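You operate a simulated robot arm through the tools that you are given. There is no shell and no other tool. Be economical: measure what you need, move in short steps, check, and stop when the job is done.

The job below is to be done with a simulated two-armed robot. You get a single attempt, and the scene is never put back.

## Task
Wipe up the spill on the top of the check bench with the blue cloth and put it back.

It is judged by the outcome, as a careful person would: the job done as asked, and still so three seconds after it is handed in. It fails if anything else is knocked over, pushed out of place, dropped, spilled or broken. Flat cloth is picked up by pressing the open fingertips on it (5 to 10 N) and closing them slowly along it; thin cloth reads only 2 to 8 mm in the jaws.

## Robot
Two 7-joint arms with two-finger grippers on one trunk, on a base that drives. Base frame: it is fixed to the floor where the robot stands at the start and does not move with it; the origin is under the middle of the robot, x ahead of it, y to its left, z up; the surface under the hand at the start is at about z = 0.88. Readings come in m, rad, newtons and seconds.
The left shoulder is at the start at [0.067, 0.216, 1.159], the right one opposite. With the tool pointing down near the work surface each hand reaches from about 0.28 to 0.82 m from the robot's upright axis, wherever it stands, measured 20 degrees to its own side. Payload 3.18 kg a hand.
The tool frame of a hand sits at the grasp point between the pads (the TCP): z along the fingers, y along the line on which they close. The tips reach 0.03 m beyond it. Largest opening 0.144 m; the body of the gripper starts 0.103 m behind the TCP.
Orientation is that of the tool frame in the base frame, as a unit quaternion [x, y, z, w]. With the fingers straight down and closing along the base's y, the tool's x points along the base's -x, its y along +y and its z along -z.

## Interface
- The arms move only by the tool play_rows. It takes "left_motion", "right_motion" or both (then of equal length, played together; a hand with none holds still); each is a list of rows, each a list of 7 numbers: the closure in counts, from 0 (fully open) to 255 (shut), then the shift along the tool's x, y, z in m, then the turn, a rotation vector about the tool's x, y, z in rad. In form: [[fingers, tx, ty, tz, rx, ry, rz], ...]. A call has 1 to 20 rows; each row is the pose to reach, as a shift and turn from the pose commanded when the call began, along the tool's axes at that moment. Each row takes 0.2 s and may step no farther than 0.05 m and 0.15 rad from the row before; otherwise, or with a gripper value out of range, the whole call is refused. A pose out of reach is approached as far as the arm can. The call stops where the force on the tool passes 40 N (or 10 N more than at its start, if that is more) or the arm is blocked; 0.2 s more then pass. The fingers move at their own pace and stop on an object; they squeeze with about 36 N. The grip force told is the motor's: it shows also when the fingers shut on nothing. Time passes only in rows, and 0.2 s behind the last, so rows that repeat a pose let the fingers close. It gives the time, the measured TCP pose, the force on the tool (base axes), the opening and the grip force at its end, in the units of the frame above (readings bear some noise), with the torque about the TCP (base axes, N m) and any sound that the robot's microphone picked up.
- Cameras (640 x 400 px; columns grow to the right, rows downward): "scene" is now at [0.1258, -0.025, 1.341]; the picture's right is [-0.29, -0.96, 0.00], its down [-0.63, 0.19, -0.76] and it looks along [0.72, -0.22, -0.65] (base axes); focal length 278 px, centre (320, 200). "left" rides on the left gripper at [0.076, -0.016, -0.143] in its tool frame; the picture's right is [0.21, 0.98, 0.00], its down [-0.84, 0.18, -0.51] and it looks along [-0.50, 0.11, 0.86] (tool axes); focal length 218 px, centre (320, 200). "right" rides on the right gripper at [0.076, 0.016, -0.143] in its tool frame; the picture's right is [-0.21, 0.98, 0.00], its down [-0.84, -0.18, -0.51] and it looks along [-0.50, -0.11, 0.86] (tool axes); focal length 218 px, centre (320, 200). There is no depth. A picture from a camera that has moved, and an enlarged one, comes with that camera's place and axes in the base frame and with its lens. The place of the scene camera against the robot may be out by one fixed shift of up to 0.025 m in any direction.
- capture(camera): a new picture of that camera. No time passes.
- move_column(by): slides the trunk up (or, below 0, down) by that many m; the arms and the scene camera ride with it, the base frame stays. It gives what a move gives, with no picture.
- steer(legs): drives the robot by 1 to 6 legs, each [ahead, left, turn to the left] in m, m and rad, along the robot's own axes; the way and the turn of a leg run together, so that a leg with both is an arc; at most 1.5 m and 3.142 rad a leg. The arms and the cameras ride along, it lands a little off, and it stops where it bumps. It gives what a move gives.
- turn_head(pan, tilt): turns the head with the scene camera to pan (to the left, within 1.396 rad either way) and tilt (down, from -0.506 to 1.204), counted from straight ahead of the robot. It gives what a move gives.
- inspect(camera, box): a new picture of the part [left, top, right, bottom] of that camera's present view, enlarged. No time passes.
- job_done(): hands the job in; it is judged then, once.

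Work in short steps. Places have to be worked out from the pictures, the camera data and where the tool is seen: move nearer, look again, correct. Check each grasp and each placing, and mend what went wrong. You have 120 turns and 92 pictures in all, those below and enlarged ones among them. Open the grippers and draw the arms clear of the work before you hand the job in, unless the task says otherwise; then end with one line.

The tools are called by a JSON object that holds its "method" and its "body". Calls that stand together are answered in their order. play_rows: Moves the arms, as the interface text tells. Its arguments: {"type":"object","properties":{"left_motion":{"type":"array"},"right_motion":{"type":"array"}},"required":[]} The other tools are called the same way: move_column (by) slides the trunk up or down; steer (legs) drives the base; turn_head (pan, tilt) turns the head that bears the scene camera; capture (camera) takes a picture; inspect (camera, box) takes an enlarged picture of a part of a camera's view; job_done () hands the job in.

At the start:

```text
time: 0.0
left_eef_pos: [0.4942, 0.0297, 1.1039]
left_ee_rot: [0.0, 1.0, 0.0, -0.001]
left_contact_force: [0.2, 0.0, 0.0]
left_ft_torque: [-0.01, 0.04, -0.01]
left_gripper_width: 0.144
left_gripper_force: 0.2
right_eef_pos: [0.4159, -0.3923, 1.1004]
right_ee_rot: [0.004, 1.0, 0.001, 0.002]
right_contact_force: [0.6, 0.6, 0.1]
right_ft_torque: [0.01, 0.0, -0.01]
right_gripper_width: 0.1437
right_gripper_force: 0.0
trunk travel left (down, up): [-0.241, 0.129]
robot x, y, heading: [0.0005, 0.003, -0.003]
head pan, tilt: [-0.298, 0.714]
```

scene: 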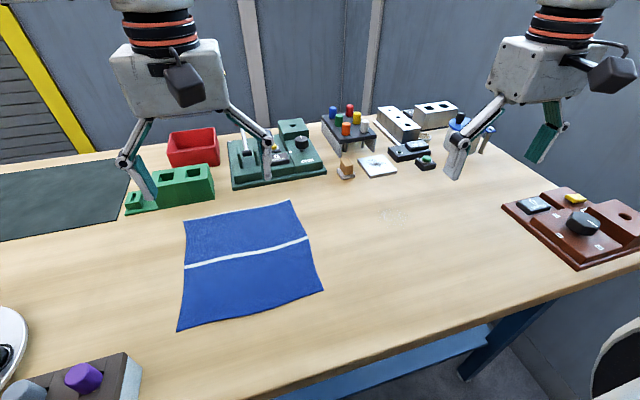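
right: 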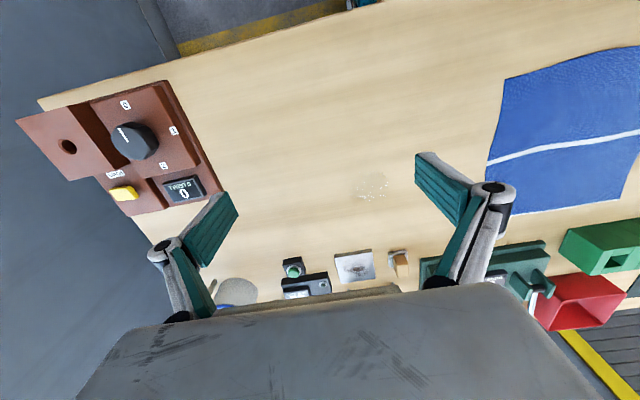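
left: 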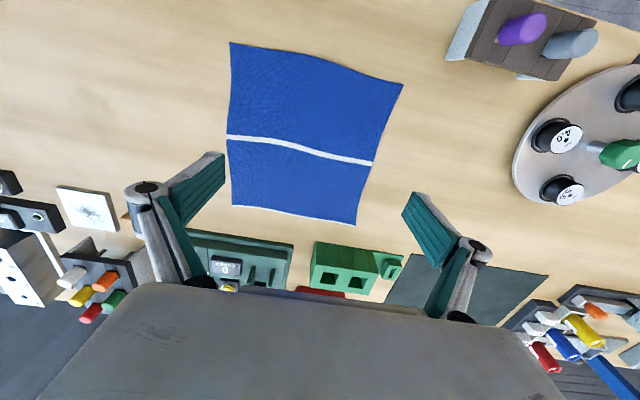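

The cloth is in front, and there is a faint patch near scene pixel (395,215). I'll look closer at it and at the white plate before judging which is the spill.

{"method": "inspect", "body": {"camera": "scene", "box": [320, 130, 480, 250]}}

{"method": "inspect", "body": {"camera": "right", "box": [240, 140, 440, 310]}}

{"method": "inspect", "body": {"camera": "scene", "box": [160, 190, 340, 340]}}

```text
3.33 times, centred on (400, 190) of scene
camera zoom: at [0.1258, -0.025, 1.341], right [-0.29, -0.96, 0.0], down [-0.63, 0.19, -0.76], along [0.72, -0.22, -0.65], focal length 926 px, centre (53, 233)
```

zoom: 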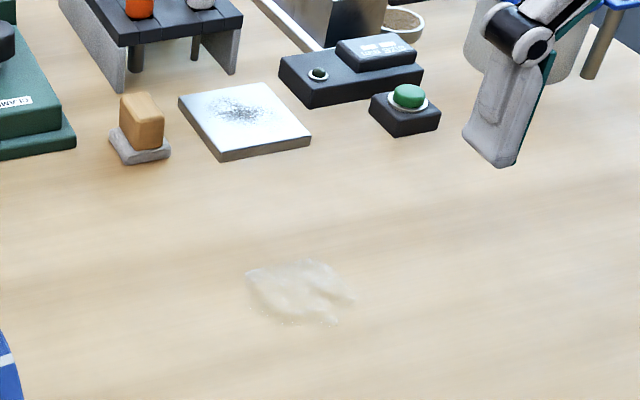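

```text
2.35 times, centred on (340, 225) of right
camera zoom: at [0.34, -0.3752, 1.2449], right [0.22, 0.98, 0.0], down [0.84, -0.19, 0.51], along [0.5, -0.11, -0.86], focal length 514 px, centre (273, 141)
```

zoom: 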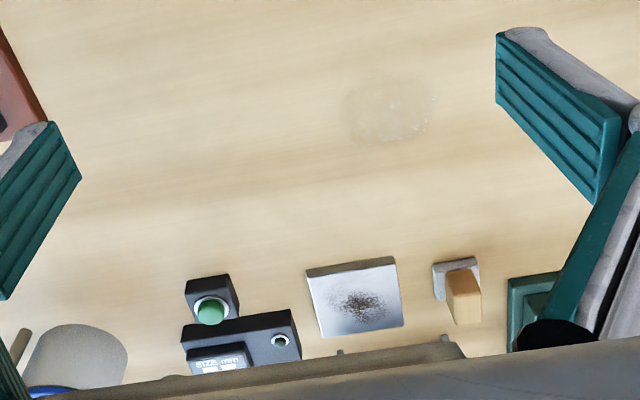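

```text
2.67 times, centred on (250, 265) of scene
camera zoom: at [0.1258, -0.025, 1.341], right [-0.29, -0.96, 0.0], down [-0.63, 0.19, -0.76], along [0.72, -0.22, -0.65], focal length 741 px, centre (507, 27)
```

zoom: 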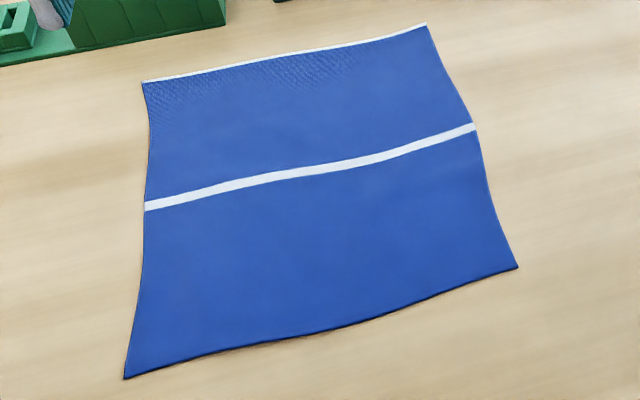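

A clear puddle lies on this bench; the plate's smudge is something else. I'll look around to check whether there's another bench with signs.

{"method": "turn_head", "body": {"pan": 1.0, "tilt": 0.5}}

{"method": "capture", "body": {"camera": "scene"}}

{"method": "turn_head", "body": {"pan": -1.2, "tilt": 0.5}}

{"method": "capture", "body": {"camera": "scene"}}

{"method": "turn_head", "body": {"pan": 0.0, "tilt": 0.3}}

{"method": "capture", "body": {"camera": "scene"}}

```text
time: 1.5
left_eef_pos: [0.4946, 0.0312, 1.1027]
left_ee_rot: [0.0, 1.0, 0.0, 0.0]
left_contact_force: [-0.2, 0.2, -0.3]
left_ft_torque: [0.01, 0.01, 0.03]
left_gripper_width: 0.144
left_gripper_force: 0.0
right_eef_pos: [0.4172, -0.3915, 1.1011]
right_ee_rot: [0.004, 1.0, 0.001, 0.002]
right_contact_force: [-0.1, -0.3, 0.3]
right_ft_torque: [0.0, -0.01, 0.0]
right_gripper_width: 0.1443
right_gripper_force: 0.0
trunk travel left (down, up): [-0.241, 0.129]
robot x, y, heading: [0.0034, 0.0005, -0.001]
head pan, tilt: [1.0, 0.499]
```

```text
85 pictures are left
camera scene: at [0.0943, 0.0763, 1.3599], right [0.84, -0.54, 0.0], down [-0.26, -0.4, -0.88], along [0.47, 0.74, -0.48], focal length 278 px, centre (320, 200)
```

scene: 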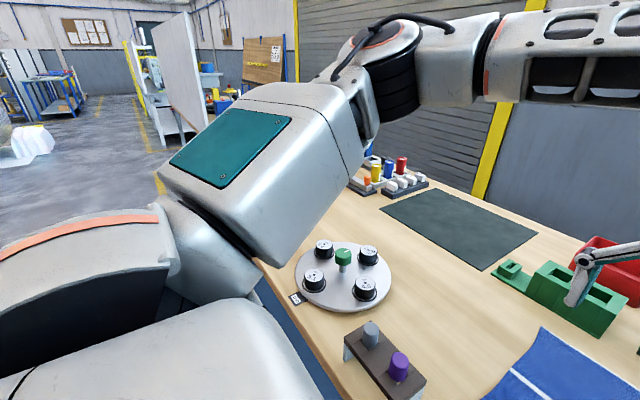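

```text
time: 3.5
left_eef_pos: [0.4942, 0.0312, 1.1041]
left_ee_rot: [0.0, 1.0, 0.0, 0.0]
left_contact_force: [-0.1, 0.2, 0.4]
left_ft_torque: [0.01, 0.01, 0.02]
left_gripper_width: 0.1441
left_gripper_force: 0.0
right_eef_pos: [0.4174, -0.3919, 1.1012]
right_ee_rot: [0.005, 1.0, 0.001, 0.002]
right_contact_force: [0.0, 0.3, 0.6]
right_ft_torque: [-0.03, 0.03, 0.02]
right_gripper_width: 0.1439
right_gripper_force: 0.0
trunk travel left (down, up): [-0.241, 0.129]
robot x, y, heading: [0.0003, 0.0042, 0.003]
head pan, tilt: [-1.201, 0.499]
```

```text
84 pictures are left
camera scene: at [0.0781, -0.085, 1.3599], right [-0.93, -0.36, 0.0], down [-0.17, 0.45, -0.88], along [0.32, -0.82, -0.48], focal length 278 px, centre (320, 200)
```

scene: 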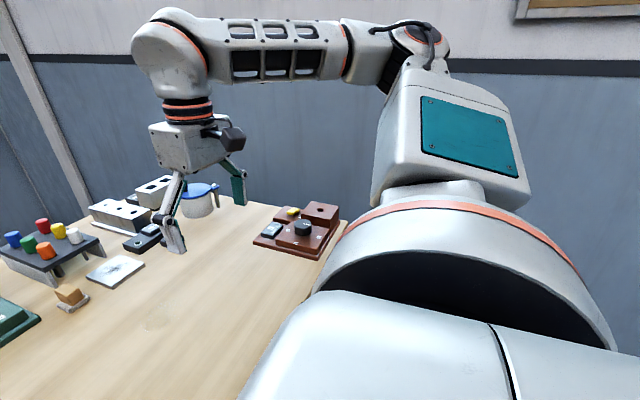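

```text
time: 4.9
left_eef_pos: [0.4942, 0.0303, 1.1049]
left_ee_rot: [-0.001, 1.0, 0.0, -0.001]
left_contact_force: [-0.4, 0.4, -0.7]
left_ft_torque: [-0.01, 0.0, 0.03]
left_gripper_width: 0.1441
left_gripper_force: 0.2
right_eef_pos: [0.4155, -0.3918, 1.1013]
right_ee_rot: [0.004, 1.0, 0.0, 0.003]
right_contact_force: [-0.8, -0.1, -1.0]
right_ft_torque: [0.01, 0.04, -0.01]
right_gripper_width: 0.144
right_gripper_force: 0.0
trunk travel left (down, up): [-0.241, 0.129]
robot x, y, heading: [0.0007, -0.0, 0.002]
head pan, tilt: [0.0, 0.3]
```

```text
83 pictures are left
camera scene: at [0.1385, -0.0003, 1.3783], right [0.0, -1.0, 0.0], down [-0.3, 0.0, -0.96], along [0.96, 0.0, -0.3], focal length 278 px, centre (320, 200)
```

scene: 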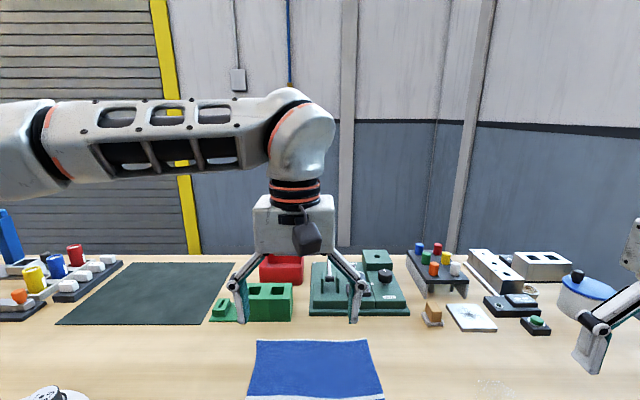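

Only this bench is at hand. From the left camera I place the cloth at x 0.41–0.68, y −0.11–0.14, and from the right camera the puddle at about (0.545, −0.315), 9 cm across. I first take the left hand aside to the left.

{"method": "play_rows", "body": {"left_motion": [[0, 0, 0.04, 0, 0, 0, 0], [0, 0, 0.08, 0, 0, 0, 0], [0, 0, 0.12, 0, 0, 0, 0], [0, 0, 0.16, 0, 0, 0, 0], [0, 0, 0.2, 0, 0, 0, 0], [0, 0, 0.24, 0, 0, 0, 0], [0, 0, 0.28, 0, 0, 0, 0], [0, 0, 0.28, 0, 0, 0, 0]]}}

{"method": "turn_head", "body": {"pan": -0.3, "tilt": 0.75}}

{"method": "play_rows", "body": {"right_motion": [[0, -0.014, 0.035, 0.01, 0, 0, 0], [30, -0.028, 0.07, 0.02, 0, 0, 0], [60, -0.042, 0.105, 0.03, 0, 0, 0], [90, -0.056, 0.14, 0.04, 0, 0, 0], [120, -0.07, 0.175, 0.05, 0, 0, 0], [150, -0.084, 0.21, 0.06, 0, 0, 0], [150, -0.098, 0.245, 0.07, 0, 0, 0], [150, -0.112, 0.28, 0.08, 0, 0, 0], [150, -0.124, 0.315, 0.09, 0, 0, 0], [150, -0.124, 0.315, 0.1, 0, 0, 0], [150, -0.124, 0.315, 0.1, 0, 0, 0]]}}

{"method": "capture", "body": {"camera": "scene"}}

{"method": "capture", "body": {"camera": "right"}}

```text
time: 6.7
left_eef_pos: [0.4936, 0.3155, 1.1057]
left_ee_rot: [0.0, 1.0, 0.0, 0.0]
left_contact_force: [-0.1, -0.7, -0.6]
left_ft_torque: [0.06, 0.03, 0.0]
left_gripper_width: 0.144
left_gripper_force: 0.1
right_eef_pos: [0.4165, -0.3933, 1.1003]
right_ee_rot: [0.005, 1.0, 0.001, 0.002]
right_contact_force: [-0.1, -0.9, 0.3]
right_ft_torque: [0.06, 0.0, 0.01]
right_gripper_width: 0.1441
right_gripper_force: 0.0
trunk travel left (down, up): [-0.241, 0.129]
robot x, y, heading: [0.0005, 0.0006, 0.002]
head pan, tilt: [0.0, 0.3]
```

```text
time: 7.6
left_eef_pos: [0.494, 0.3162, 1.1042]
left_ee_rot: [0.0, 1.0, 0.0, 0.001]
left_contact_force: [0.6, -0.1, -0.4]
left_ft_torque: [-0.03, 0.03, 0.03]
left_gripper_width: 0.1442
left_gripper_force: 0.1
right_eef_pos: [0.4165, -0.3918, 1.1014]
right_ee_rot: [0.004, 1.0, 0.001, 0.002]
right_contact_force: [-0.8, -0.2, -0.9]
right_ft_torque: [0.02, 0.02, -0.02]
right_gripper_width: 0.1439
right_gripper_force: 0.0
trunk travel left (down, up): [-0.241, 0.129]
robot x, y, heading: [0.0035, 0.0014, -0.003]
head pan, tilt: [-0.3, 0.75]
```

```text
time: 10.0
left_eef_pos: [0.4938, 0.3164, 1.1052]
left_ee_rot: [0.0, 1.0, 0.0, -0.001]
left_contact_force: [-0.3, -0.5, -1.0]
left_ft_torque: [0.0, 0.01, -0.01]
left_gripper_width: 0.1439
left_gripper_force: 0.0
right_eef_pos: [0.5086, -0.1544, 1.0328]
right_ee_rot: [0.004, 1.0, 0.001, 0.002]
right_contact_force: [-0.7, -0.6, 0.1]
right_ft_torque: [-0.03, 0.01, -0.01]
right_gripper_width: 0.0593
right_gripper_force: 0.0
right hand out of reach, approached as far as the arm can: row 7, 8, 9, 10, 11
trunk travel left (down, up): [-0.241, 0.129]
robot x, y, heading: [0.0004, -0.0037, 0.002]
head pan, tilt: [-0.3, 0.75]
```

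```text
82 pictures are left
camera scene: at [0.1245, -0.0247, 1.338], right [-0.3, -0.96, 0.0], down [-0.65, 0.2, -0.73], along [0.7, -0.22, -0.68], focal length 278 px, centre (320, 200)
```

scene: 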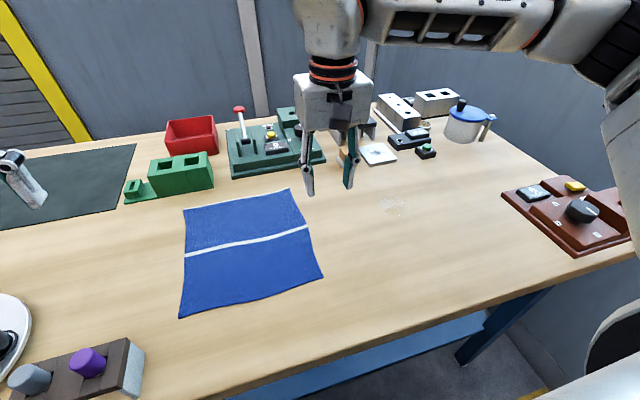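

```text
81 pictures are left
camera right: at [0.4336, -0.1373, 1.1772], right [0.22, 0.98, 0.0], down [0.84, -0.19, 0.51], along [0.5, -0.11, -0.86], focal length 218 px, centre (320, 200)
```

right: 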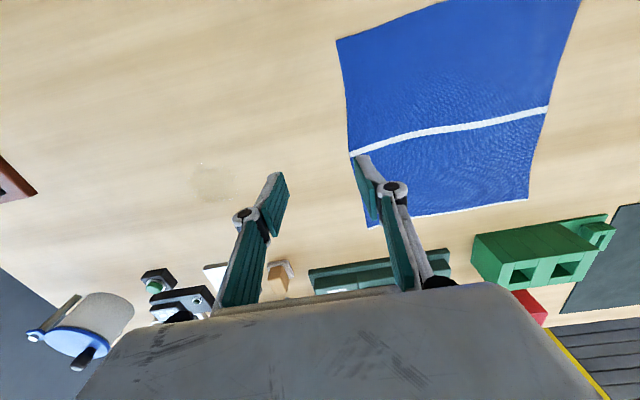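

The right hand stops short at y≈−0.154 on its inner side. I'll drive the base 0.15 m left so the right hand can work both the cloth's right edge and the puddle.

{"method": "steer", "body": {"legs": [[0, 0.15, 0]]}}

{"method": "capture", "body": {"camera": "right"}}

```text
time: 12.0
left_eef_pos: [0.4927, 0.4685, 1.1051]
left_ee_rot: [-0.001, 1.0, 0.0, 0.0]
left_contact_force: [-0.6, 0.3, 0.1]
left_ft_torque: [-0.01, 0.02, -0.01]
left_gripper_width: 0.1439
left_gripper_force: 0.1
right_eef_pos: [0.5089, -0.0023, 1.0334]
right_ee_rot: [0.004, 1.0, 0.002, 0.001]
right_contact_force: [-0.3, -0.8, 0.7]
right_ft_torque: [-0.03, -0.02, -0.03]
right_gripper_width: 0.0594
right_gripper_force: 0.1
trunk travel left (down, up): [-0.241, 0.129]
robot x, y, heading: [0.0009, 0.1504, 0.0]
head pan, tilt: [-0.3, 0.75]
```

```text
80 pictures are left
camera right: at [0.4336, 0.0147, 1.1773], right [0.22, 0.98, 0.0], down [0.84, -0.19, 0.51], along [0.5, -0.11, -0.86], focal length 218 px, centre (320, 200)
```

right: 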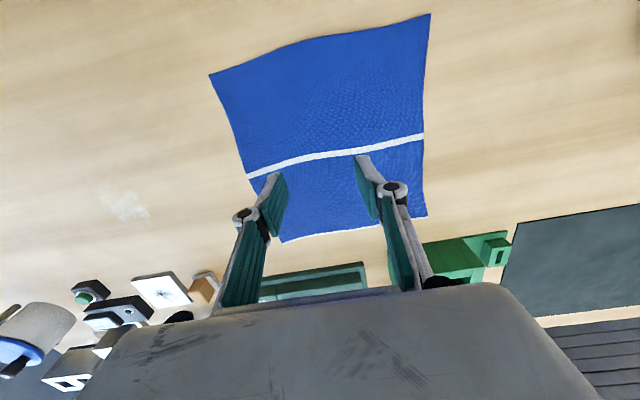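

Now the right hand is over the cloth. I move to above the right edge (0.54, −0.075), still clear of the table, and check the pose.

{"method": "play_rows", "body": {"right_motion": [[150, -0.015, -0.036, 0.02, 0, 0, 0], [150, -0.031, -0.073, 0.05, 0, 0, 0], [150, -0.031, -0.073, 0.08, 0, 0, 0], [150, -0.031, -0.073, 0.08, 0, 0, 0]]}}

{"method": "capture", "body": {"camera": "right"}}

```text
refused: row 2 steps farther than a row can; nothing moved
```

```text
79 pictures are left
camera right: at [0.4336, 0.0147, 1.1773], right [0.22, 0.98, 0.0], down [0.84, -0.19, 0.51], along [0.5, -0.11, -0.86], focal length 218 px, centre (320, 200)
```

right: 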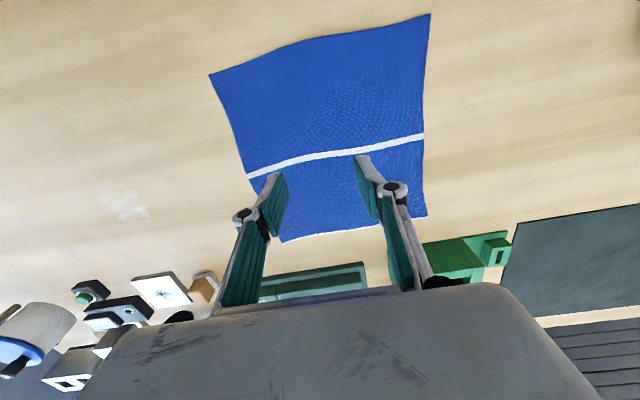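

A step was too long; I repeat it in smaller steps.

{"method": "play_rows", "body": {"right_motion": [[150, -0.01, -0.025, 0.02, 0, 0, 0], [150, -0.02, -0.05, 0.04, 0, 0, 0], [150, -0.031, -0.073, 0.06, 0, 0, 0], [150, -0.031, -0.073, 0.08, 0, 0, 0], [150, -0.031, -0.073, 0.08, 0, 0, 0]]}}

```text
time: 13.2
left_eef_pos: [0.4923, 0.4666, 1.1049]
left_ee_rot: [-0.001, 1.0, 0.0, 0.0]
left_contact_force: [0.0, 0.4, -0.6]
left_ft_torque: [0.04, -0.03, -0.02]
left_gripper_width: 0.1439
left_gripper_force: 0.0
right_eef_pos: [0.54, -0.0775, 0.9555]
right_ee_rot: [0.004, 1.0, 0.001, 0.002]
right_contact_force: [0.3, -0.1, -0.1]
right_ft_torque: [0.01, -0.02, -0.02]
right_gripper_width: 0.0591
right_gripper_force: 0.1
trunk travel left (down, up): [-0.241, 0.129]
robot x, y, heading: [-0.0011, 0.15, 0.002]
head pan, tilt: [-0.3, 0.75]
```

The hand is at the intended spot, tips about 4.5 cm above the table. I descend most of the way and look.

{"method": "play_rows", "body": {"right_motion": [[150, 0, 0, 0.015, 0, 0, 0], [150, 0, 0, 0.03, 0, 0, 0], [150, 0, 0, 0.036, 0, 0, 0], [150, 0, 0, 0.036, 0, 0, 0]]}}

{"method": "capture", "body": {"camera": "right"}}

```text
time: 14.2
left_eef_pos: [0.4921, 0.4671, 1.1044]
left_ee_rot: [-0.002, 1.0, 0.0, -0.001]
left_contact_force: [-0.3, 0.3, -0.7]
left_ft_torque: [0.0, 0.0, -0.04]
left_gripper_width: 0.1441
left_gripper_force: 0.0
right_eef_pos: [0.5395, -0.0764, 0.9189]
right_ee_rot: [0.005, 1.0, 0.002, 0.002]
right_contact_force: [-0.1, -0.3, 0.6]
right_ft_torque: [-0.01, -0.04, 0.02]
right_gripper_width: 0.0594
right_gripper_force: 0.2
trunk travel left (down, up): [-0.241, 0.129]
robot x, y, heading: [-0.0014, 0.149, 0.009]
head pan, tilt: [-0.3, 0.75]
```

```text
78 pictures are left
camera right: at [0.4631, -0.0595, 1.0619], right [0.22, 0.98, 0.0], down [0.84, -0.19, 0.51], along [0.5, -0.11, -0.86], focal length 218 px, centre (320, 200)
```

right: 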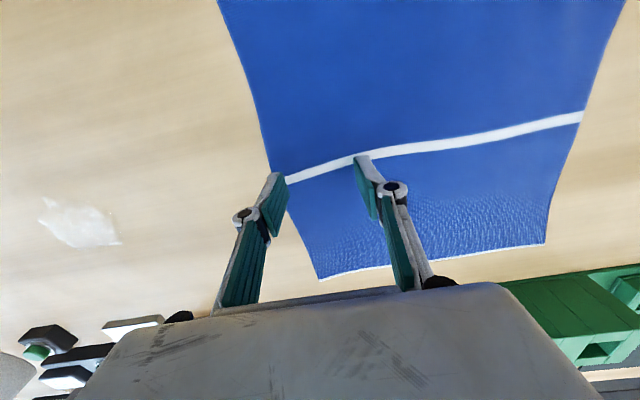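

The outer finger is right on the cloth's edge, so I shift 2.5 cm inwards (+y), then lower in 2 mm steps until I feel it.

{"method": "play_rows", "body": {"right_motion": [[150, 0, 0.015, 0, 0, 0, 0], [150, 0, 0.025, 0, 0, 0, 0], [150, 0, 0.025, 0.002, 0, 0, 0], [150, 0, 0.025, 0.004, 0, 0, 0], [150, 0, 0.025, 0.006, 0, 0, 0], [150, 0, 0.025, 0.006, 0, 0, 0]]}}

```text
time: 15.6
left_eef_pos: [0.4923, 0.467, 1.1047]
left_ee_rot: [-0.001, 1.0, 0.0, 0.0]
left_contact_force: [-0.4, -0.2, -0.5]
left_ft_torque: [-0.03, 0.0, 0.02]
left_gripper_width: 0.1441
left_gripper_force: 0.1
right_eef_pos: [0.5425, -0.05, 0.9125]
right_ee_rot: [0.004, 1.0, 0.002, 0.001]
right_contact_force: [0.0, 0.6, 0.7]
right_ft_torque: [0.05, 0.0, 0.0]
right_gripper_width: 0.0593
right_gripper_force: 0.1
trunk travel left (down, up): [-0.241, 0.129]
robot x, y, heading: [0.0026, 0.1505, 0.006]
head pan, tilt: [-0.3, 0.75]
```

No contact yet at z 0.9125; I go down another few millimetres.

{"method": "play_rows", "body": {"right_motion": [[150, 0, 0, 0.001, 0, 0, 0], [150, 0, 0, 0.002, 0, 0, 0], [150, 0, 0, 0.003, 0, 0, 0], [150, 0, 0, 0.003, 0, 0, 0]]}}

```text
time: 16.6
left_eef_pos: [0.4921, 0.4683, 1.1051]
left_ee_rot: [-0.001, 1.0, 0.0, 0.001]
left_contact_force: [-0.3, 0.3, 0.1]
left_ft_torque: [-0.02, 0.0, 0.01]
left_gripper_width: 0.1441
left_gripper_force: 0.0
right_eef_pos: [0.5416, -0.0491, 0.9095]
right_ee_rot: [0.005, 1.0, 0.003, 0.003]
right_contact_force: [-0.9, -1.0, 11.9]
right_ft_torque: [0.04, 0.04, 0.0]
right_gripper_width: 0.0606
right_gripper_force: 0.6
trunk travel left (down, up): [-0.241, 0.129]
robot x, y, heading: [-0.0003, 0.1502, 0.01]
head pan, tilt: [-0.3, 0.75]
```

Contact at 12 N; I ease up half a millimetre and close the fingers slowly along the cloth.

{"method": "play_rows", "body": {"right_motion": [[150, 0, 0, -0.0007, 0, 0, 0], [158, 0, 0, -0.0007, 0, 0, 0], [166, 0, 0, -0.0007, 0, 0, 0], [174, 0, 0, -0.0007, 0, 0, 0], [182, 0, 0, -0.0007, 0, 0, 0], [190, 0, 0, -0.0007, 0, 0, 0], [198, 0, 0, -0.0007, 0, 0, 0], [206, 0, 0, -0.0007, 0, 0, 0], [214, 0, 0, -0.0007, 0, 0, 0], [222, 0, 0, -0.0007, 0, 0, 0], [230, 0, 0, -0.0007, 0, 0, 0], [238, 0, 0, -0.0007, 0, 0, 0], [246, 0, 0, -0.0007, 0, 0, 0], [255, 0, 0, -0.0007, 0, 0, 0], [255, 0, 0, -0.0007, 0, 0, 0]]}}

{"method": "capture", "body": {"camera": "right"}}

```text
time: 19.8
left_eef_pos: [0.4914, 0.4681, 1.1056]
left_ee_rot: [-0.001, 1.0, 0.0, 0.0]
left_contact_force: [-0.6, -0.3, 0.1]
left_ft_torque: [0.01, 0.0, 0.01]
left_gripper_width: 0.1441
left_gripper_force: 0.1
right_eef_pos: [0.5404, -0.0496, 0.9106]
right_ee_rot: [0.004, 1.0, 0.002, 0.003]
right_contact_force: [0.7, 1.1, -0.9]
right_ft_torque: [-0.11, 0.04, 0.04]
right_gripper_width: 0.0069
right_gripper_force: 39.3
trunk travel left (down, up): [-0.241, 0.129]
robot x, y, heading: [0.0033, 0.148, 0.003]
head pan, tilt: [-0.3, 0.75]
```

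```text
77 pictures are left
camera right: at [0.4647, -0.0335, 1.0536], right [0.22, 0.98, 0.0], down [0.84, -0.19, 0.51], along [0.5, -0.11, -0.86], focal length 218 px, centre (320, 200)
```

right: 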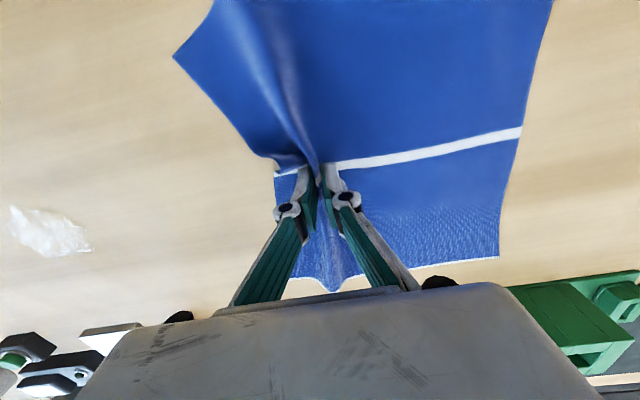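

A good pinch (6.9 mm, held). I raise it 8 mm and draw the cloth towards the puddle, drifting 3 cm towards me so its far edge stays clear of the block and plate.

{"method": "play_rows", "body": {"right_motion": [[255, 0, 0, -0.008, 0, 0, 0], [255, 0.005, -0.025, -0.008, 0, 0, 0], [255, 0.01, -0.05, -0.008, 0, 0, 0], [255, 0.015, -0.075, -0.008, 0, 0, 0], [255, 0.02, -0.1, -0.008, 0, 0, 0], [255, 0.025, -0.125, -0.008, 0, 0, 0], [255, 0.03, -0.15, -0.008, 0, 0, 0], [255, 0.03, -0.175, -0.008, 0, 0, 0], [255, 0.03, -0.175, -0.008, 0, 0, 0]]}}

{"method": "capture", "body": {"camera": "scene"}}

{"method": "capture", "body": {"camera": "right"}}

```text
time: 21.8
left_eef_pos: [0.4919, 0.4685, 1.1061]
left_ee_rot: [-0.003, 1.0, 0.0, 0.001]
left_contact_force: [0.0, 0.3, 0.4]
left_ft_torque: [-0.02, 0.0, 0.02]
left_gripper_width: 0.1436
left_gripper_force: 0.0
right_eef_pos: [0.5088, -0.2236, 0.9158]
right_ee_rot: [0.004, 1.0, 0.001, 0.003]
right_contact_force: [-0.7, -0.3, 0.4]
right_ft_torque: [-0.1, 0.04, -0.02]
right_gripper_width: 0.0054
right_gripper_force: 30.6
trunk travel left (down, up): [-0.241, 0.129]
robot x, y, heading: [0.0011, 0.1525, 0.004]
head pan, tilt: [-0.3, 0.75]
```

```text
76 pictures are left
camera scene: at [0.1239, 0.1269, 1.3381], right [-0.29, -0.96, 0.0], down [-0.65, 0.2, -0.73], along [0.7, -0.21, -0.68], focal length 278 px, centre (320, 200)
```

scene: 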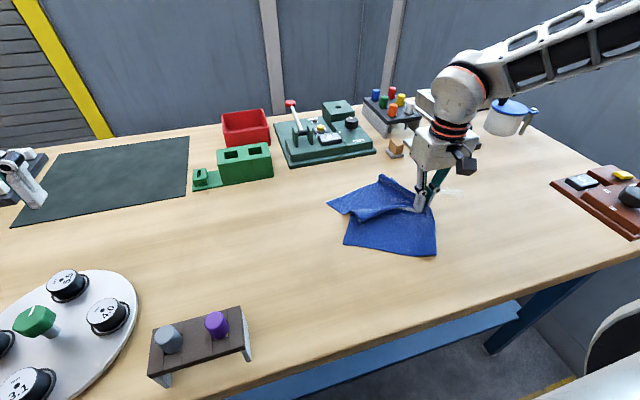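

```text
75 pictures are left
camera right: at [0.433, -0.2073, 1.0601], right [0.22, 0.98, 0.0], down [0.84, -0.19, 0.51], along [0.5, -0.11, -0.86], focal length 218 px, centre (320, 200)
```

right: 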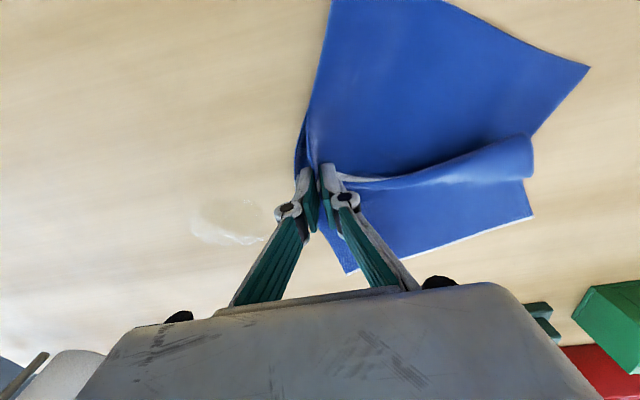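

The cloth follows well. The puddle is at x 0.515–0.575, y −0.29…−0.37. I go to (0.545, −0.26), lower until it presses.

{"method": "play_rows", "body": {"right_motion": [[255, -0.018, -0.018, 0, 0, 0, 0], [255, -0.036, -0.036, 0, 0, 0, 0], [255, -0.036, -0.036, 0.003, 0, 0, 0], [255, -0.036, -0.036, 0.005, 0, 0, 0], [255, -0.036, -0.036, 0.007, 0, 0, 0], [255, -0.036, -0.036, 0.007, 0, 0, 0]]}}

```text
time: 23.2
left_eef_pos: [0.4922, 0.4676, 1.1059]
left_ee_rot: [-0.001, 1.0, -0.001, 0.0]
left_contact_force: [0.4, -0.7, 0.3]
left_ft_torque: [0.03, 0.02, -0.02]
left_gripper_width: 0.1441
left_gripper_force: 0.1
right_eef_pos: [0.5456, -0.2601, 0.9086]
right_ee_rot: [0.005, 1.0, 0.002, 0.002]
right_contact_force: [0.4, 0.3, 1.6]
right_ft_torque: [-0.01, -0.02, -0.04]
right_gripper_width: 0.0038
right_gripper_force: 31.4
trunk travel left (down, up): [-0.241, 0.129]
robot x, y, heading: [-0.0012, 0.1457, 0.005]
head pan, tilt: [-0.3, 0.75]
```

Barely touching (1.6 N); I press about 1 mm more and make a first slow stroke across the puddle.

{"method": "play_rows", "body": {"right_motion": [[255, 0, 0, 0.001, 0, 0, 0], [255, 0, -0.02, 0.001, 0, 0, 0], [255, 0, -0.04, 0.001, 0, 0, 0], [255, 0, -0.06, 0.001, 0, 0, 0], [255, 0, -0.08, 0.001, 0, 0, 0], [255, 0, -0.1, 0.001, 0, 0, 0], [255, 0, -0.12, 0.001, 0, 0, 0], [255, 0, -0.135, 0.001, 0, 0, 0], [255, 0, -0.135, 0.001, 0, 0, 0]]}}

{"method": "capture", "body": {"camera": "right"}}

{"method": "capture", "body": {"camera": "scene"}}

```text
time: 25.2
left_eef_pos: [0.4895, 0.4701, 1.1066]
left_ee_rot: [-0.001, 1.0, -0.001, 0.002]
left_contact_force: [-0.9, -0.9, -0.7]
left_ft_torque: [-0.04, 0.02, 0.0]
left_gripper_width: 0.1442
left_gripper_force: 0.1
right_eef_pos: [0.5112, -0.3183, 0.9096]
right_ee_rot: [0.004, 1.0, 0.0, 0.009]
right_contact_force: [-3.0, -2.9, 52.8]
right_ft_torque: [-0.32, 0.57, -0.04]
right_gripper_width: 0.0068
right_gripper_force: 38.1
right hand out of reach, approached as far as the arm can: row 3, 4, 5, 6, 7, 8, 9
trunk travel left (down, up): [-0.241, 0.129]
robot x, y, heading: [0.0007, 0.1513, 0.0]
head pan, tilt: [-0.3, 0.75]
```

```text
74 pictures are left
camera right: at [0.4332, -0.3014, 1.0513], right [0.22, 0.98, 0.0], down [0.83, -0.19, 0.52], along [0.51, -0.11, -0.85], focal length 218 px, centre (320, 200)
```

right: 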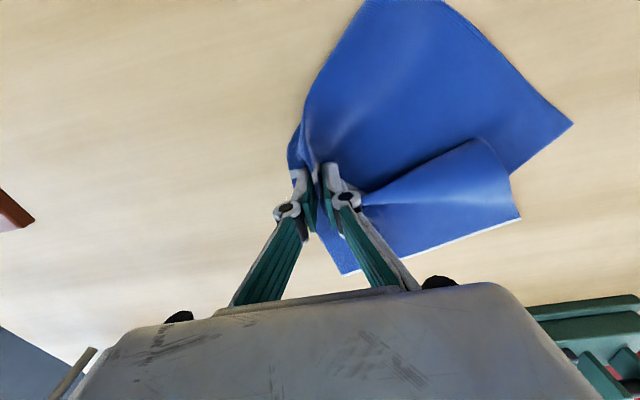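

```text
73 pictures are left
camera scene: at [0.12, 0.1292, 1.339], right [-0.29, -0.96, 0.0], down [-0.65, 0.2, -0.73], along [0.7, -0.22, -0.68], focal length 278 px, centre (320, 200)
```

scene: 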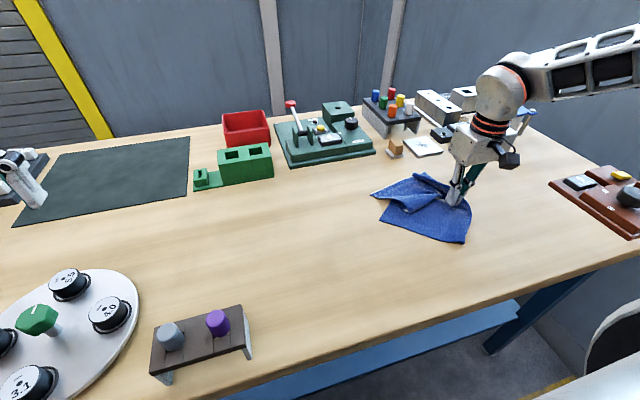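

The hand ran out of reach and pressed hard. I raise it and draw back a little, then will move the base right.

{"method": "play_rows", "body": {"right_motion": [[255, 0, 0, -0.01, 0, 0, 0], [255, 0, 0.0, -0.03, 0, 0, 0], [255, 0, 0.03, -0.03, 0, 0, 0], [255, 0, 0.06, -0.03, 0, 0, 0], [255, 0, 0.09, -0.03, 0, 0, 0], [255, 0, 0.09, -0.03, 0, 0, 0]]}}

{"method": "capture", "body": {"camera": "right"}}

{"method": "capture", "body": {"camera": "scene"}}

```text
time: 26.6
left_eef_pos: [0.4925, 0.4675, 1.1047]
left_ee_rot: [-0.002, 1.0, -0.001, 0.0]
left_contact_force: [0.4, -0.8, -0.1]
left_ft_torque: [-0.01, -0.01, -0.03]
left_gripper_width: 0.1438
left_gripper_force: 0.1
right_eef_pos: [0.5065, -0.2328, 0.9335]
right_ee_rot: [0.004, 1.0, 0.001, 0.001]
right_contact_force: [0.1, -1.2, 0.2]
right_ft_torque: [-0.15, 0.1, -0.04]
right_gripper_width: 0.005
right_gripper_force: 43.5
right hand out of reach, approached as far as the arm can: row 1, 2
trunk travel left (down, up): [-0.241, 0.129]
robot x, y, heading: [-0.0007, 0.1512, -0.0]
head pan, tilt: [-0.3, 0.75]
```

```text
72 pictures are left
camera right: at [0.4292, -0.2166, 1.0784], right [0.22, 0.98, 0.01], down [0.84, -0.19, 0.51], along [0.5, -0.11, -0.86], focal length 218 px, centre (320, 200)
```

right: 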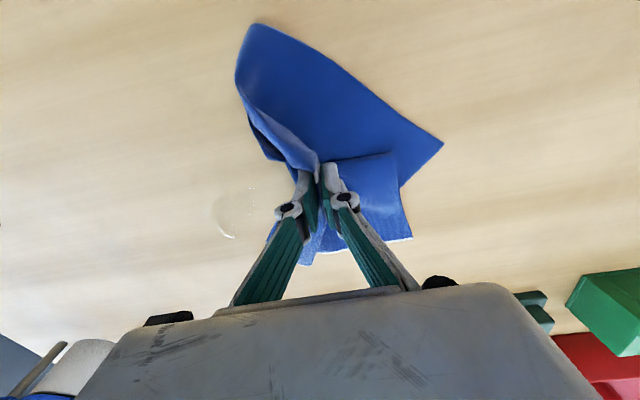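

```text
71 pictures are left
camera scene: at [0.1239, 0.1258, 1.338], right [-0.29, -0.96, 0.0], down [-0.65, 0.2, -0.73], along [0.7, -0.21, -0.68], focal length 278 px, centre (320, 200)
```

scene: 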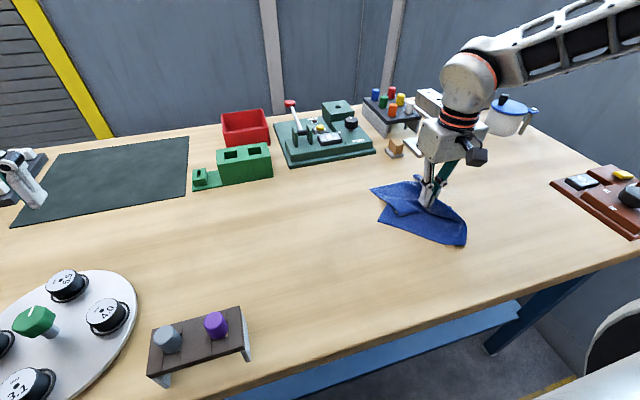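

Most of the puddle is already gone; a rest remains around y −0.3. I drive the base 0.11 m right, the cloth trailing along.

{"method": "steer", "body": {"legs": [[0, -0.11, 0]]}}

{"method": "capture", "body": {"camera": "right"}}

{"method": "capture", "body": {"camera": "scene"}}

```text
time: 28.2
left_eef_pos: [0.4937, 0.3572, 1.1048]
left_ee_rot: [-0.002, 1.0, 0.001, 0.0]
left_contact_force: [0.2, -0.5, 0.0]
left_ft_torque: [0.01, 0.03, 0.01]
left_gripper_width: 0.1439
left_gripper_force: 0.1
right_eef_pos: [0.506, -0.3441, 0.9355]
right_ee_rot: [0.004, 1.0, 0.003, 0.002]
right_contact_force: [0.7, -0.7, 2.9]
right_ft_torque: [0.02, 0.02, 0.02]
right_gripper_width: 0.0017
right_gripper_force: 36.3
trunk travel left (down, up): [-0.241, 0.129]
robot x, y, heading: [-0.0014, 0.0418, 0.001]
head pan, tilt: [-0.3, 0.75]
```

```text
70 pictures are left
camera right: at [0.4296, -0.3269, 1.0784], right [0.22, 0.98, 0.0], down [0.84, -0.19, 0.51], along [0.5, -0.11, -0.86], focal length 218 px, centre (320, 200)
```

right: 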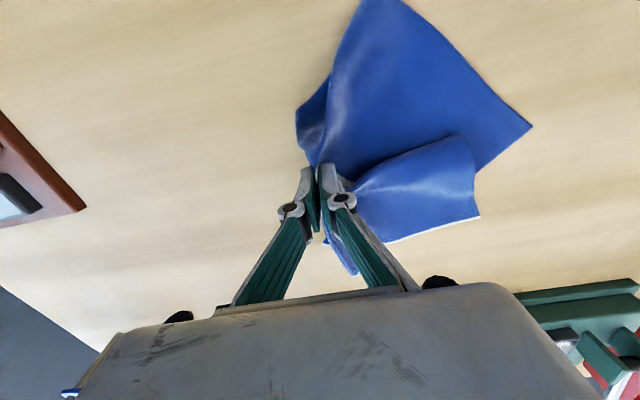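

```text
69 pictures are left
camera scene: at [0.1243, 0.0159, 1.338], right [-0.29, -0.96, 0.0], down [-0.65, 0.2, -0.73], along [0.7, -0.21, -0.68], focal length 278 px, centre (320, 200)
```

scene: 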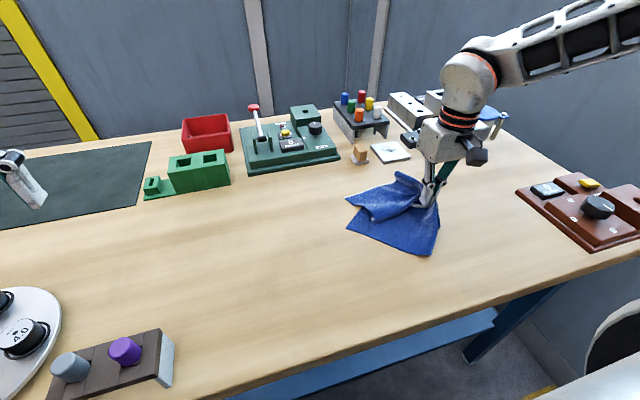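

The cloth now lies over the puddle. I move to (0.545, −0.385) and lower to light contact.

{"method": "play_rows", "body": {"right_motion": [[255, -0.02, -0.02, 0, 0, 0, 0], [255, -0.039, -0.04, 0, 0, 0, 0], [255, -0.039, -0.04, 0.015, 0, 0, 0], [255, -0.039, -0.04, 0.022, 0, 0, 0], [255, -0.039, -0.04, 0.026, 0, 0, 0], [255, -0.039, -0.04, 0.026, 0, 0, 0]]}}

```text
time: 29.6
left_eef_pos: [0.492, 0.3584, 1.1064]
left_ee_rot: [-0.003, 1.0, -0.001, 0.001]
left_contact_force: [-0.1, -1.0, 0.0]
left_ft_torque: [-0.02, 0.0, 0.0]
left_gripper_width: 0.144
left_gripper_force: 0.1
right_eef_pos: [0.5457, -0.3828, 0.9101]
right_ee_rot: [0.005, 1.0, 0.002, 0.004]
right_contact_force: [-0.2, -2.9, 18.8]
right_ft_torque: [-0.15, -0.11, -0.01]
right_gripper_width: 0.0006
right_gripper_force: 30.4
trunk travel left (down, up): [-0.241, 0.129]
robot x, y, heading: [-0.003, 0.0431, 0.002]
head pan, tilt: [-0.3, 0.75]
```

The opening reads only 0.6 mm, so the cloth may be slipping out. I look before stroking.

{"method": "capture", "body": {"camera": "right"}}

{"method": "inspect", "body": {"camera": "scene", "box": [320, 120, 520, 270]}}

```text
68 pictures are left
camera right: at [0.468, -0.3655, 1.0529], right [0.22, 0.98, 0.0], down [0.84, -0.19, 0.51], along [0.5, -0.11, -0.86], focal length 218 px, centre (320, 200)
```

right: 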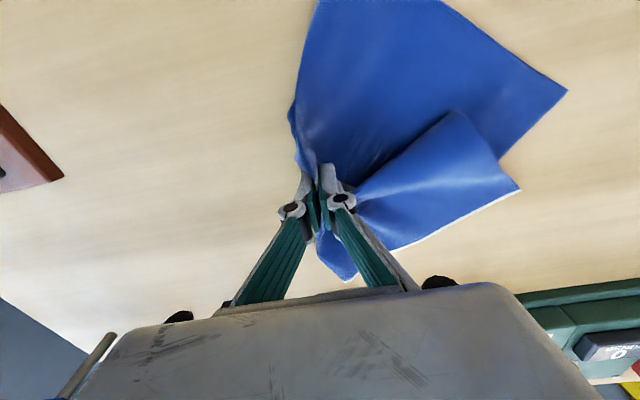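

```text
2.67 times, centred on (420, 195) of scene
camera zoom: at [0.1231, 0.0176, 1.3384], right [-0.29, -0.96, 0.0], down [-0.65, 0.2, -0.73], along [0.7, -0.22, -0.68], focal length 741 px, centre (53, 213)
```

zoom: 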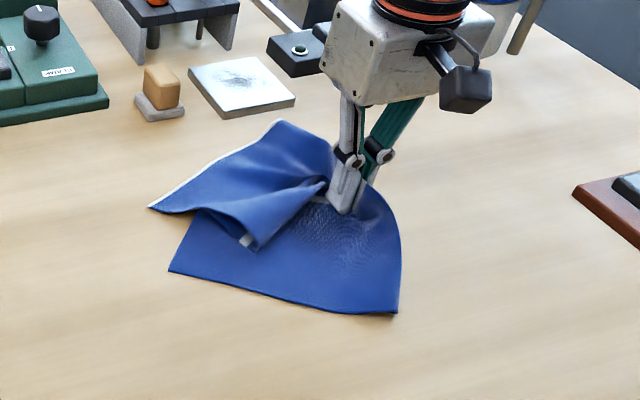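

Still held. I ease up 1 mm and rub back and forth over the puddle area.

{"method": "play_rows", "body": {"right_motion": [[255, 0, 0, -0.0007, 0, 0, 0], [255, 0, 0.025, -0.0007, 0, 0, 0], [255, 0, 0.05, -0.0007, 0, 0, 0], [255, 0, 0.075, -0.0007, 0, 0, 0], [255, 0, 0.1, -0.0007, 0, 0, 0], [255, 0.02, 0.1, -0.0007, 0, 0, 0], [255, 0.02, 0.075, -0.0007, 0, 0, 0], [255, 0.02, 0.05, -0.0007, 0, 0, 0], [255, 0.02, 0.025, -0.0007, 0, 0, 0], [255, 0.02, 0.0, -0.0007, 0, 0, 0], [255, 0.0, 0.0, -0.0007, 0, 0, 0], [255, -0.02, 0.0, -0.0007, 0, 0, 0], [255, -0.02, 0.025, -0.0007, 0, 0, 0], [255, -0.02, 0.05, -0.0007, 0, 0, 0], [255, -0.02, 0.075, -0.0007, 0, 0, 0], [255, -0.02, 0.1, -0.0007, 0, 0, 0], [255, -0.02, 0.1, -0.0007, 0, 0, 0]]}}

{"method": "capture", "body": {"camera": "right"}}

{"method": "inspect", "body": {"camera": "scene", "box": [320, 120, 520, 270]}}

```text
time: 33.2
left_eef_pos: [0.4926, 0.3585, 1.1058]
left_ee_rot: [-0.002, 1.0, -0.001, 0.001]
left_contact_force: [-0.1, 0.0, 0.5]
left_ft_torque: [0.0, 0.02, 0.0]
left_gripper_width: 0.1441
left_gripper_force: 0.0
right_eef_pos: [0.5655, -0.2826, 0.9109]
right_ee_rot: [0.004, 1.0, 0.002, 0.003]
right_contact_force: [0.2, 0.5, 0.3]
right_ft_torque: [-0.02, 0.05, -0.03]
right_gripper_width: 0.0056
right_gripper_force: 37.4
trunk travel left (down, up): [-0.241, 0.129]
robot x, y, heading: [0.0001, 0.0435, 0.003]
head pan, tilt: [-0.3, 0.75]
```

```text
66 pictures are left
camera right: at [0.4885, -0.2658, 1.0537], right [0.22, 0.98, 0.0], down [0.84, -0.19, 0.51], along [0.5, -0.11, -0.86], focal length 218 px, centre (320, 200)
```

right: 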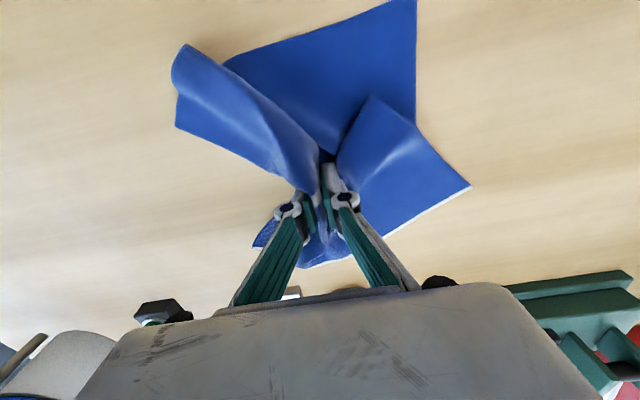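

```text
2.67 times, centred on (420, 195) of scene
camera zoom: at [0.124, 0.0164, 1.3381], right [-0.29, -0.96, 0.0], down [-0.65, 0.2, -0.73], along [0.7, -0.21, -0.68], focal length 741 px, centre (53, 213)
```

zoom: 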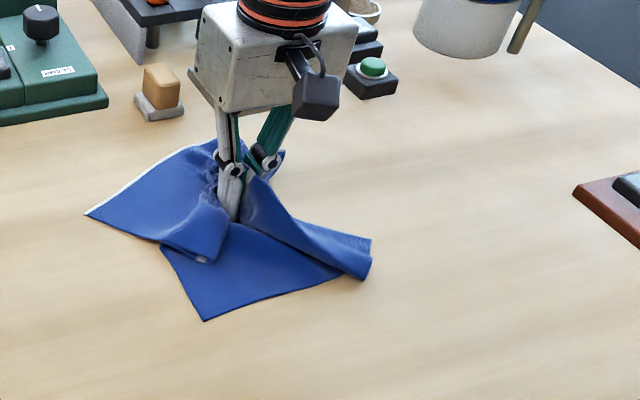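

What I can see looks clean. I lift the cloth gently and carry it towards its old place, which also uncovers the wiped area for checking.

{"method": "play_rows", "body": {"right_motion": [[255, 0, 0, -0.03, 0, 0, 0], [255, 0.005, 0, -0.06, 0, 0, 0], [255, 0.01, 0, -0.09, 0, 0, 0], [255, 0.015, 0.0, -0.12, 0, 0, 0], [255, 0.02, 0.03, -0.15, 0, 0, 0], [255, 0.02, 0.06, -0.17, 0, 0, 0], [255, 0.02, 0.09, -0.18, 0, 0, 0], [255, 0.02, 0.12, -0.18, 0, 0, 0], [255, 0.02, 0.15, -0.18, 0, 0, 0], [255, 0.02, 0.15, -0.18, 0, 0, 0]]}}

{"method": "capture", "body": {"camera": "scene"}}

{"method": "capture", "body": {"camera": "right"}}

```text
time: 35.4
left_eef_pos: [0.4905, 0.3584, 1.1059]
left_ee_rot: [-0.002, 1.0, -0.001, 0.0]
left_contact_force: [0.4, -0.3, -0.2]
left_ft_torque: [0.03, 0.0, 0.01]
left_gripper_width: 0.144
left_gripper_force: 0.0
right_eef_pos: [0.5469, -0.1464, 1.0927]
right_ee_rot: [0.006, 1.0, 0.002, 0.002]
right_contact_force: [0.9, 0.9, 2.0]
right_ft_torque: [-0.02, 0.08, 0.01]
right_gripper_width: 0.0033
right_gripper_force: 39.3
right hand out of reach, approached as far as the arm can: row 9, 10
trunk travel left (down, up): [-0.241, 0.129]
robot x, y, heading: [-0.001, 0.0397, -0.005]
head pan, tilt: [-0.3, 0.75]
```

```text
64 pictures are left
camera scene: at [0.1237, 0.0165, 1.3382], right [-0.29, -0.96, 0.0], down [-0.65, 0.2, -0.73], along [0.7, -0.21, -0.68], focal length 278 px, centre (320, 200)
```

scene: 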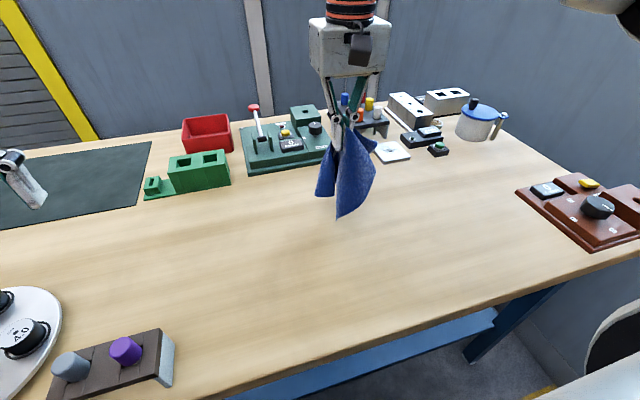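

```text
63 pictures are left
camera right: at [0.4698, -0.1296, 1.2355], right [0.22, 0.98, 0.0], down [0.84, -0.19, 0.51], along [0.5, -0.11, -0.86], focal length 218 px, centre (320, 200)
```

right: 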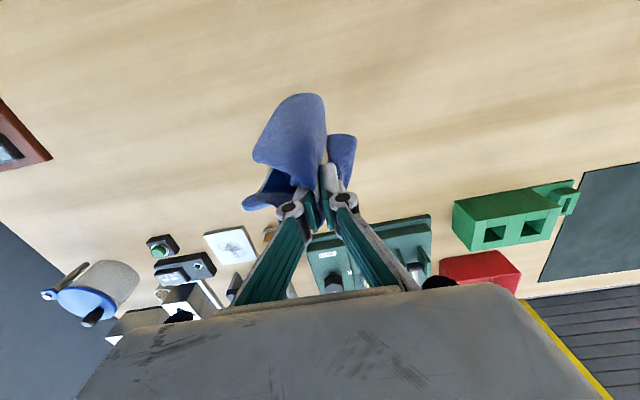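

The cloth hangs clear. I inspect the wiped area in both views.

{"method": "inspect", "body": {"camera": "right", "box": [130, 90, 290, 210]}}

{"method": "inspect", "body": {"camera": "scene", "box": [330, 140, 490, 260]}}

```text
3.33 times, centred on (210, 150) of right
camera zoom: at [0.4698, -0.1296, 1.2355], right [0.22, 0.98, 0.0], down [0.84, -0.19, 0.51], along [0.5, -0.11, -0.86], focal length 728 px, centre (687, 367)
```

zoom: 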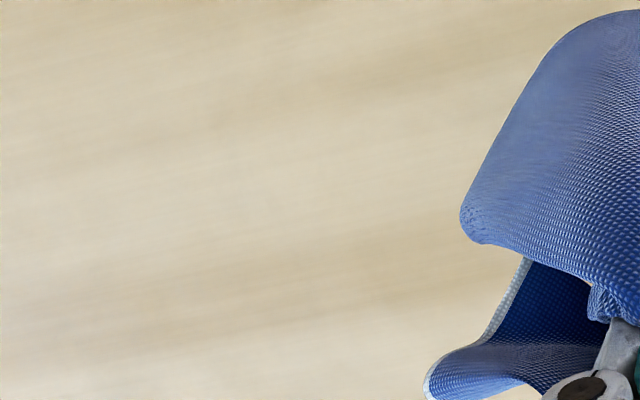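

```text
3.33 times, centred on (410, 200) of scene
camera zoom: at [0.1237, 0.0165, 1.3382], right [-0.29, -0.96, 0.0], down [-0.65, 0.2, -0.73], along [0.7, -0.21, -0.68], focal length 926 px, centre (20, 200)
```

zoom: 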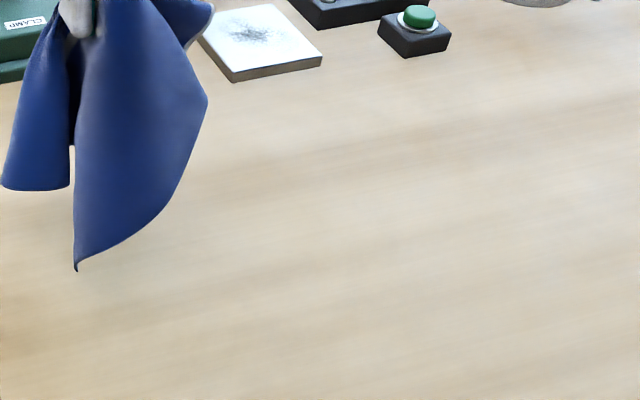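

The bench is clean. Now to put the cloth back flat: I'll drive 0.3 m left with the cloth hanging, so I can lay its left part down first at y≈0.14 and then lower while drawing right. First I raise the left hand for clearance.

{"method": "play_rows", "body": {"left_motion": [[0, 0, 0, -0.04, 0, 0, 0], [0, 0, 0, -0.08, 0, 0, 0], [0, 0, 0, -0.08, 0, 0, 0]]}}

{"method": "steer", "body": {"legs": [[0, 0.3, 0]]}}

{"method": "turn_head", "body": {"pan": -0.3, "tilt": 0.85}}

{"method": "capture", "body": {"camera": "scene"}}

{"method": "capture", "body": {"camera": "right"}}

```text
time: 36.2
left_eef_pos: [0.4848, 0.3527, 1.1598]
left_ee_rot: [-0.002, 1.0, 0.004, 0.004]
left_contact_force: [0.0, 0.3, -0.2]
left_ft_torque: [-0.11, 0.06, 0.03]
left_gripper_width: 0.1439
left_gripper_force: 0.0
left hand out of reach, approached as far as the arm can: row 2, 3
right_eef_pos: [0.5488, -0.1441, 1.0898]
right_ee_rot: [0.004, 1.0, 0.001, 0.002]
right_contact_force: [3.1, 3.6, 2.3]
right_ft_torque: [0.0, 0.12, 0.03]
right_gripper_width: 0.0041
right_gripper_force: 42.9
trunk travel left (down, up): [-0.241, 0.129]
robot x, y, heading: [-0.0018, 0.043, 0.008]
head pan, tilt: [-0.3, 0.75]
```

```text
time: 39.5
left_eef_pos: [0.4809, 0.657, 1.1612]
left_ee_rot: [-0.003, 1.0, 0.006, 0.005]
left_contact_force: [0.3, -1.0, -0.4]
left_ft_torque: [-0.01, 0.02, -0.01]
left_gripper_width: 0.1443
left_gripper_force: 0.0
right_eef_pos: [0.5466, 0.1593, 1.0924]
right_ee_rot: [0.003, 1.0, 0.002, 0.002]
right_contact_force: [0.0, 0.7, -2.3]
right_ft_torque: [-0.05, 0.02, 0.0]
right_gripper_width: 0.002
right_gripper_force: 32.1
trunk travel left (down, up): [-0.241, 0.129]
robot x, y, heading: [-0.0037, 0.3431, 0.003]
head pan, tilt: [-0.3, 0.75]
```

```text
time: 40.2
left_eef_pos: [0.4819, 0.6551, 1.1618]
left_ee_rot: [-0.003, 1.0, 0.005, 0.006]
left_contact_force: [0.2, -0.5, -0.1]
left_ft_torque: [-0.01, 0.05, 0.01]
left_gripper_width: 0.144
left_gripper_force: 0.0
right_eef_pos: [0.5464, 0.1587, 1.0912]
right_ee_rot: [0.004, 1.0, 0.002, 0.002]
right_contact_force: [-0.9, 0.4, -12.6]
right_ft_torque: [-0.01, -0.15, -0.04]
right_gripper_width: 0.0001
right_gripper_force: 30.9
trunk travel left (down, up): [-0.241, 0.129]
robot x, y, heading: [0.0019, 0.3408, 0.002]
head pan, tilt: [-0.3, 0.85]
```

```text
60 pictures are left
camera scene: at [0.1187, 0.3222, 1.33], right [-0.29, -0.96, 0.0], down [-0.72, 0.22, -0.66], along [0.63, -0.19, -0.75], focal length 278 px, centre (320, 200)
```

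scene: 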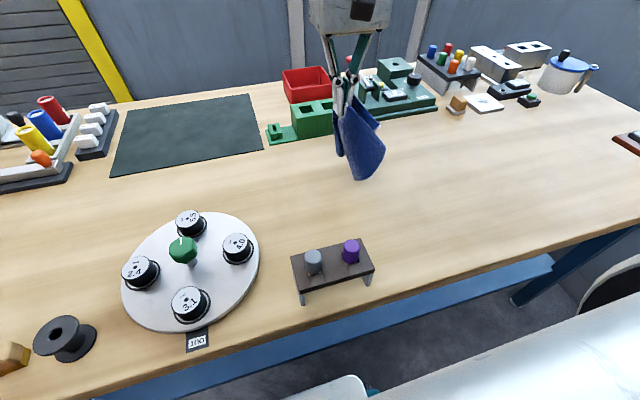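

```text
59 pictures are left
camera right: at [0.4695, 0.1753, 1.2352], right [0.22, 0.98, 0.01], down [0.84, -0.19, 0.51], along [0.5, -0.11, -0.86], focal length 218 px, centre (320, 200)
```

right: 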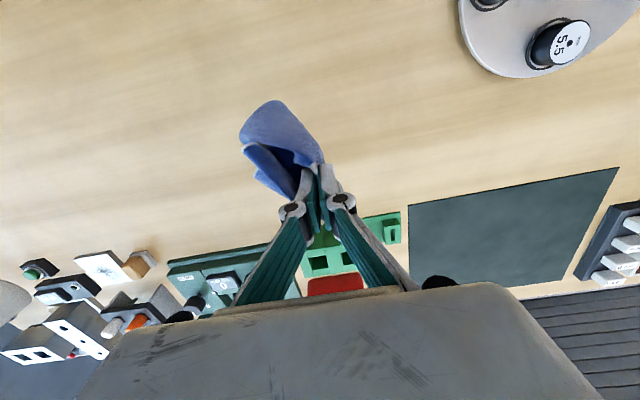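

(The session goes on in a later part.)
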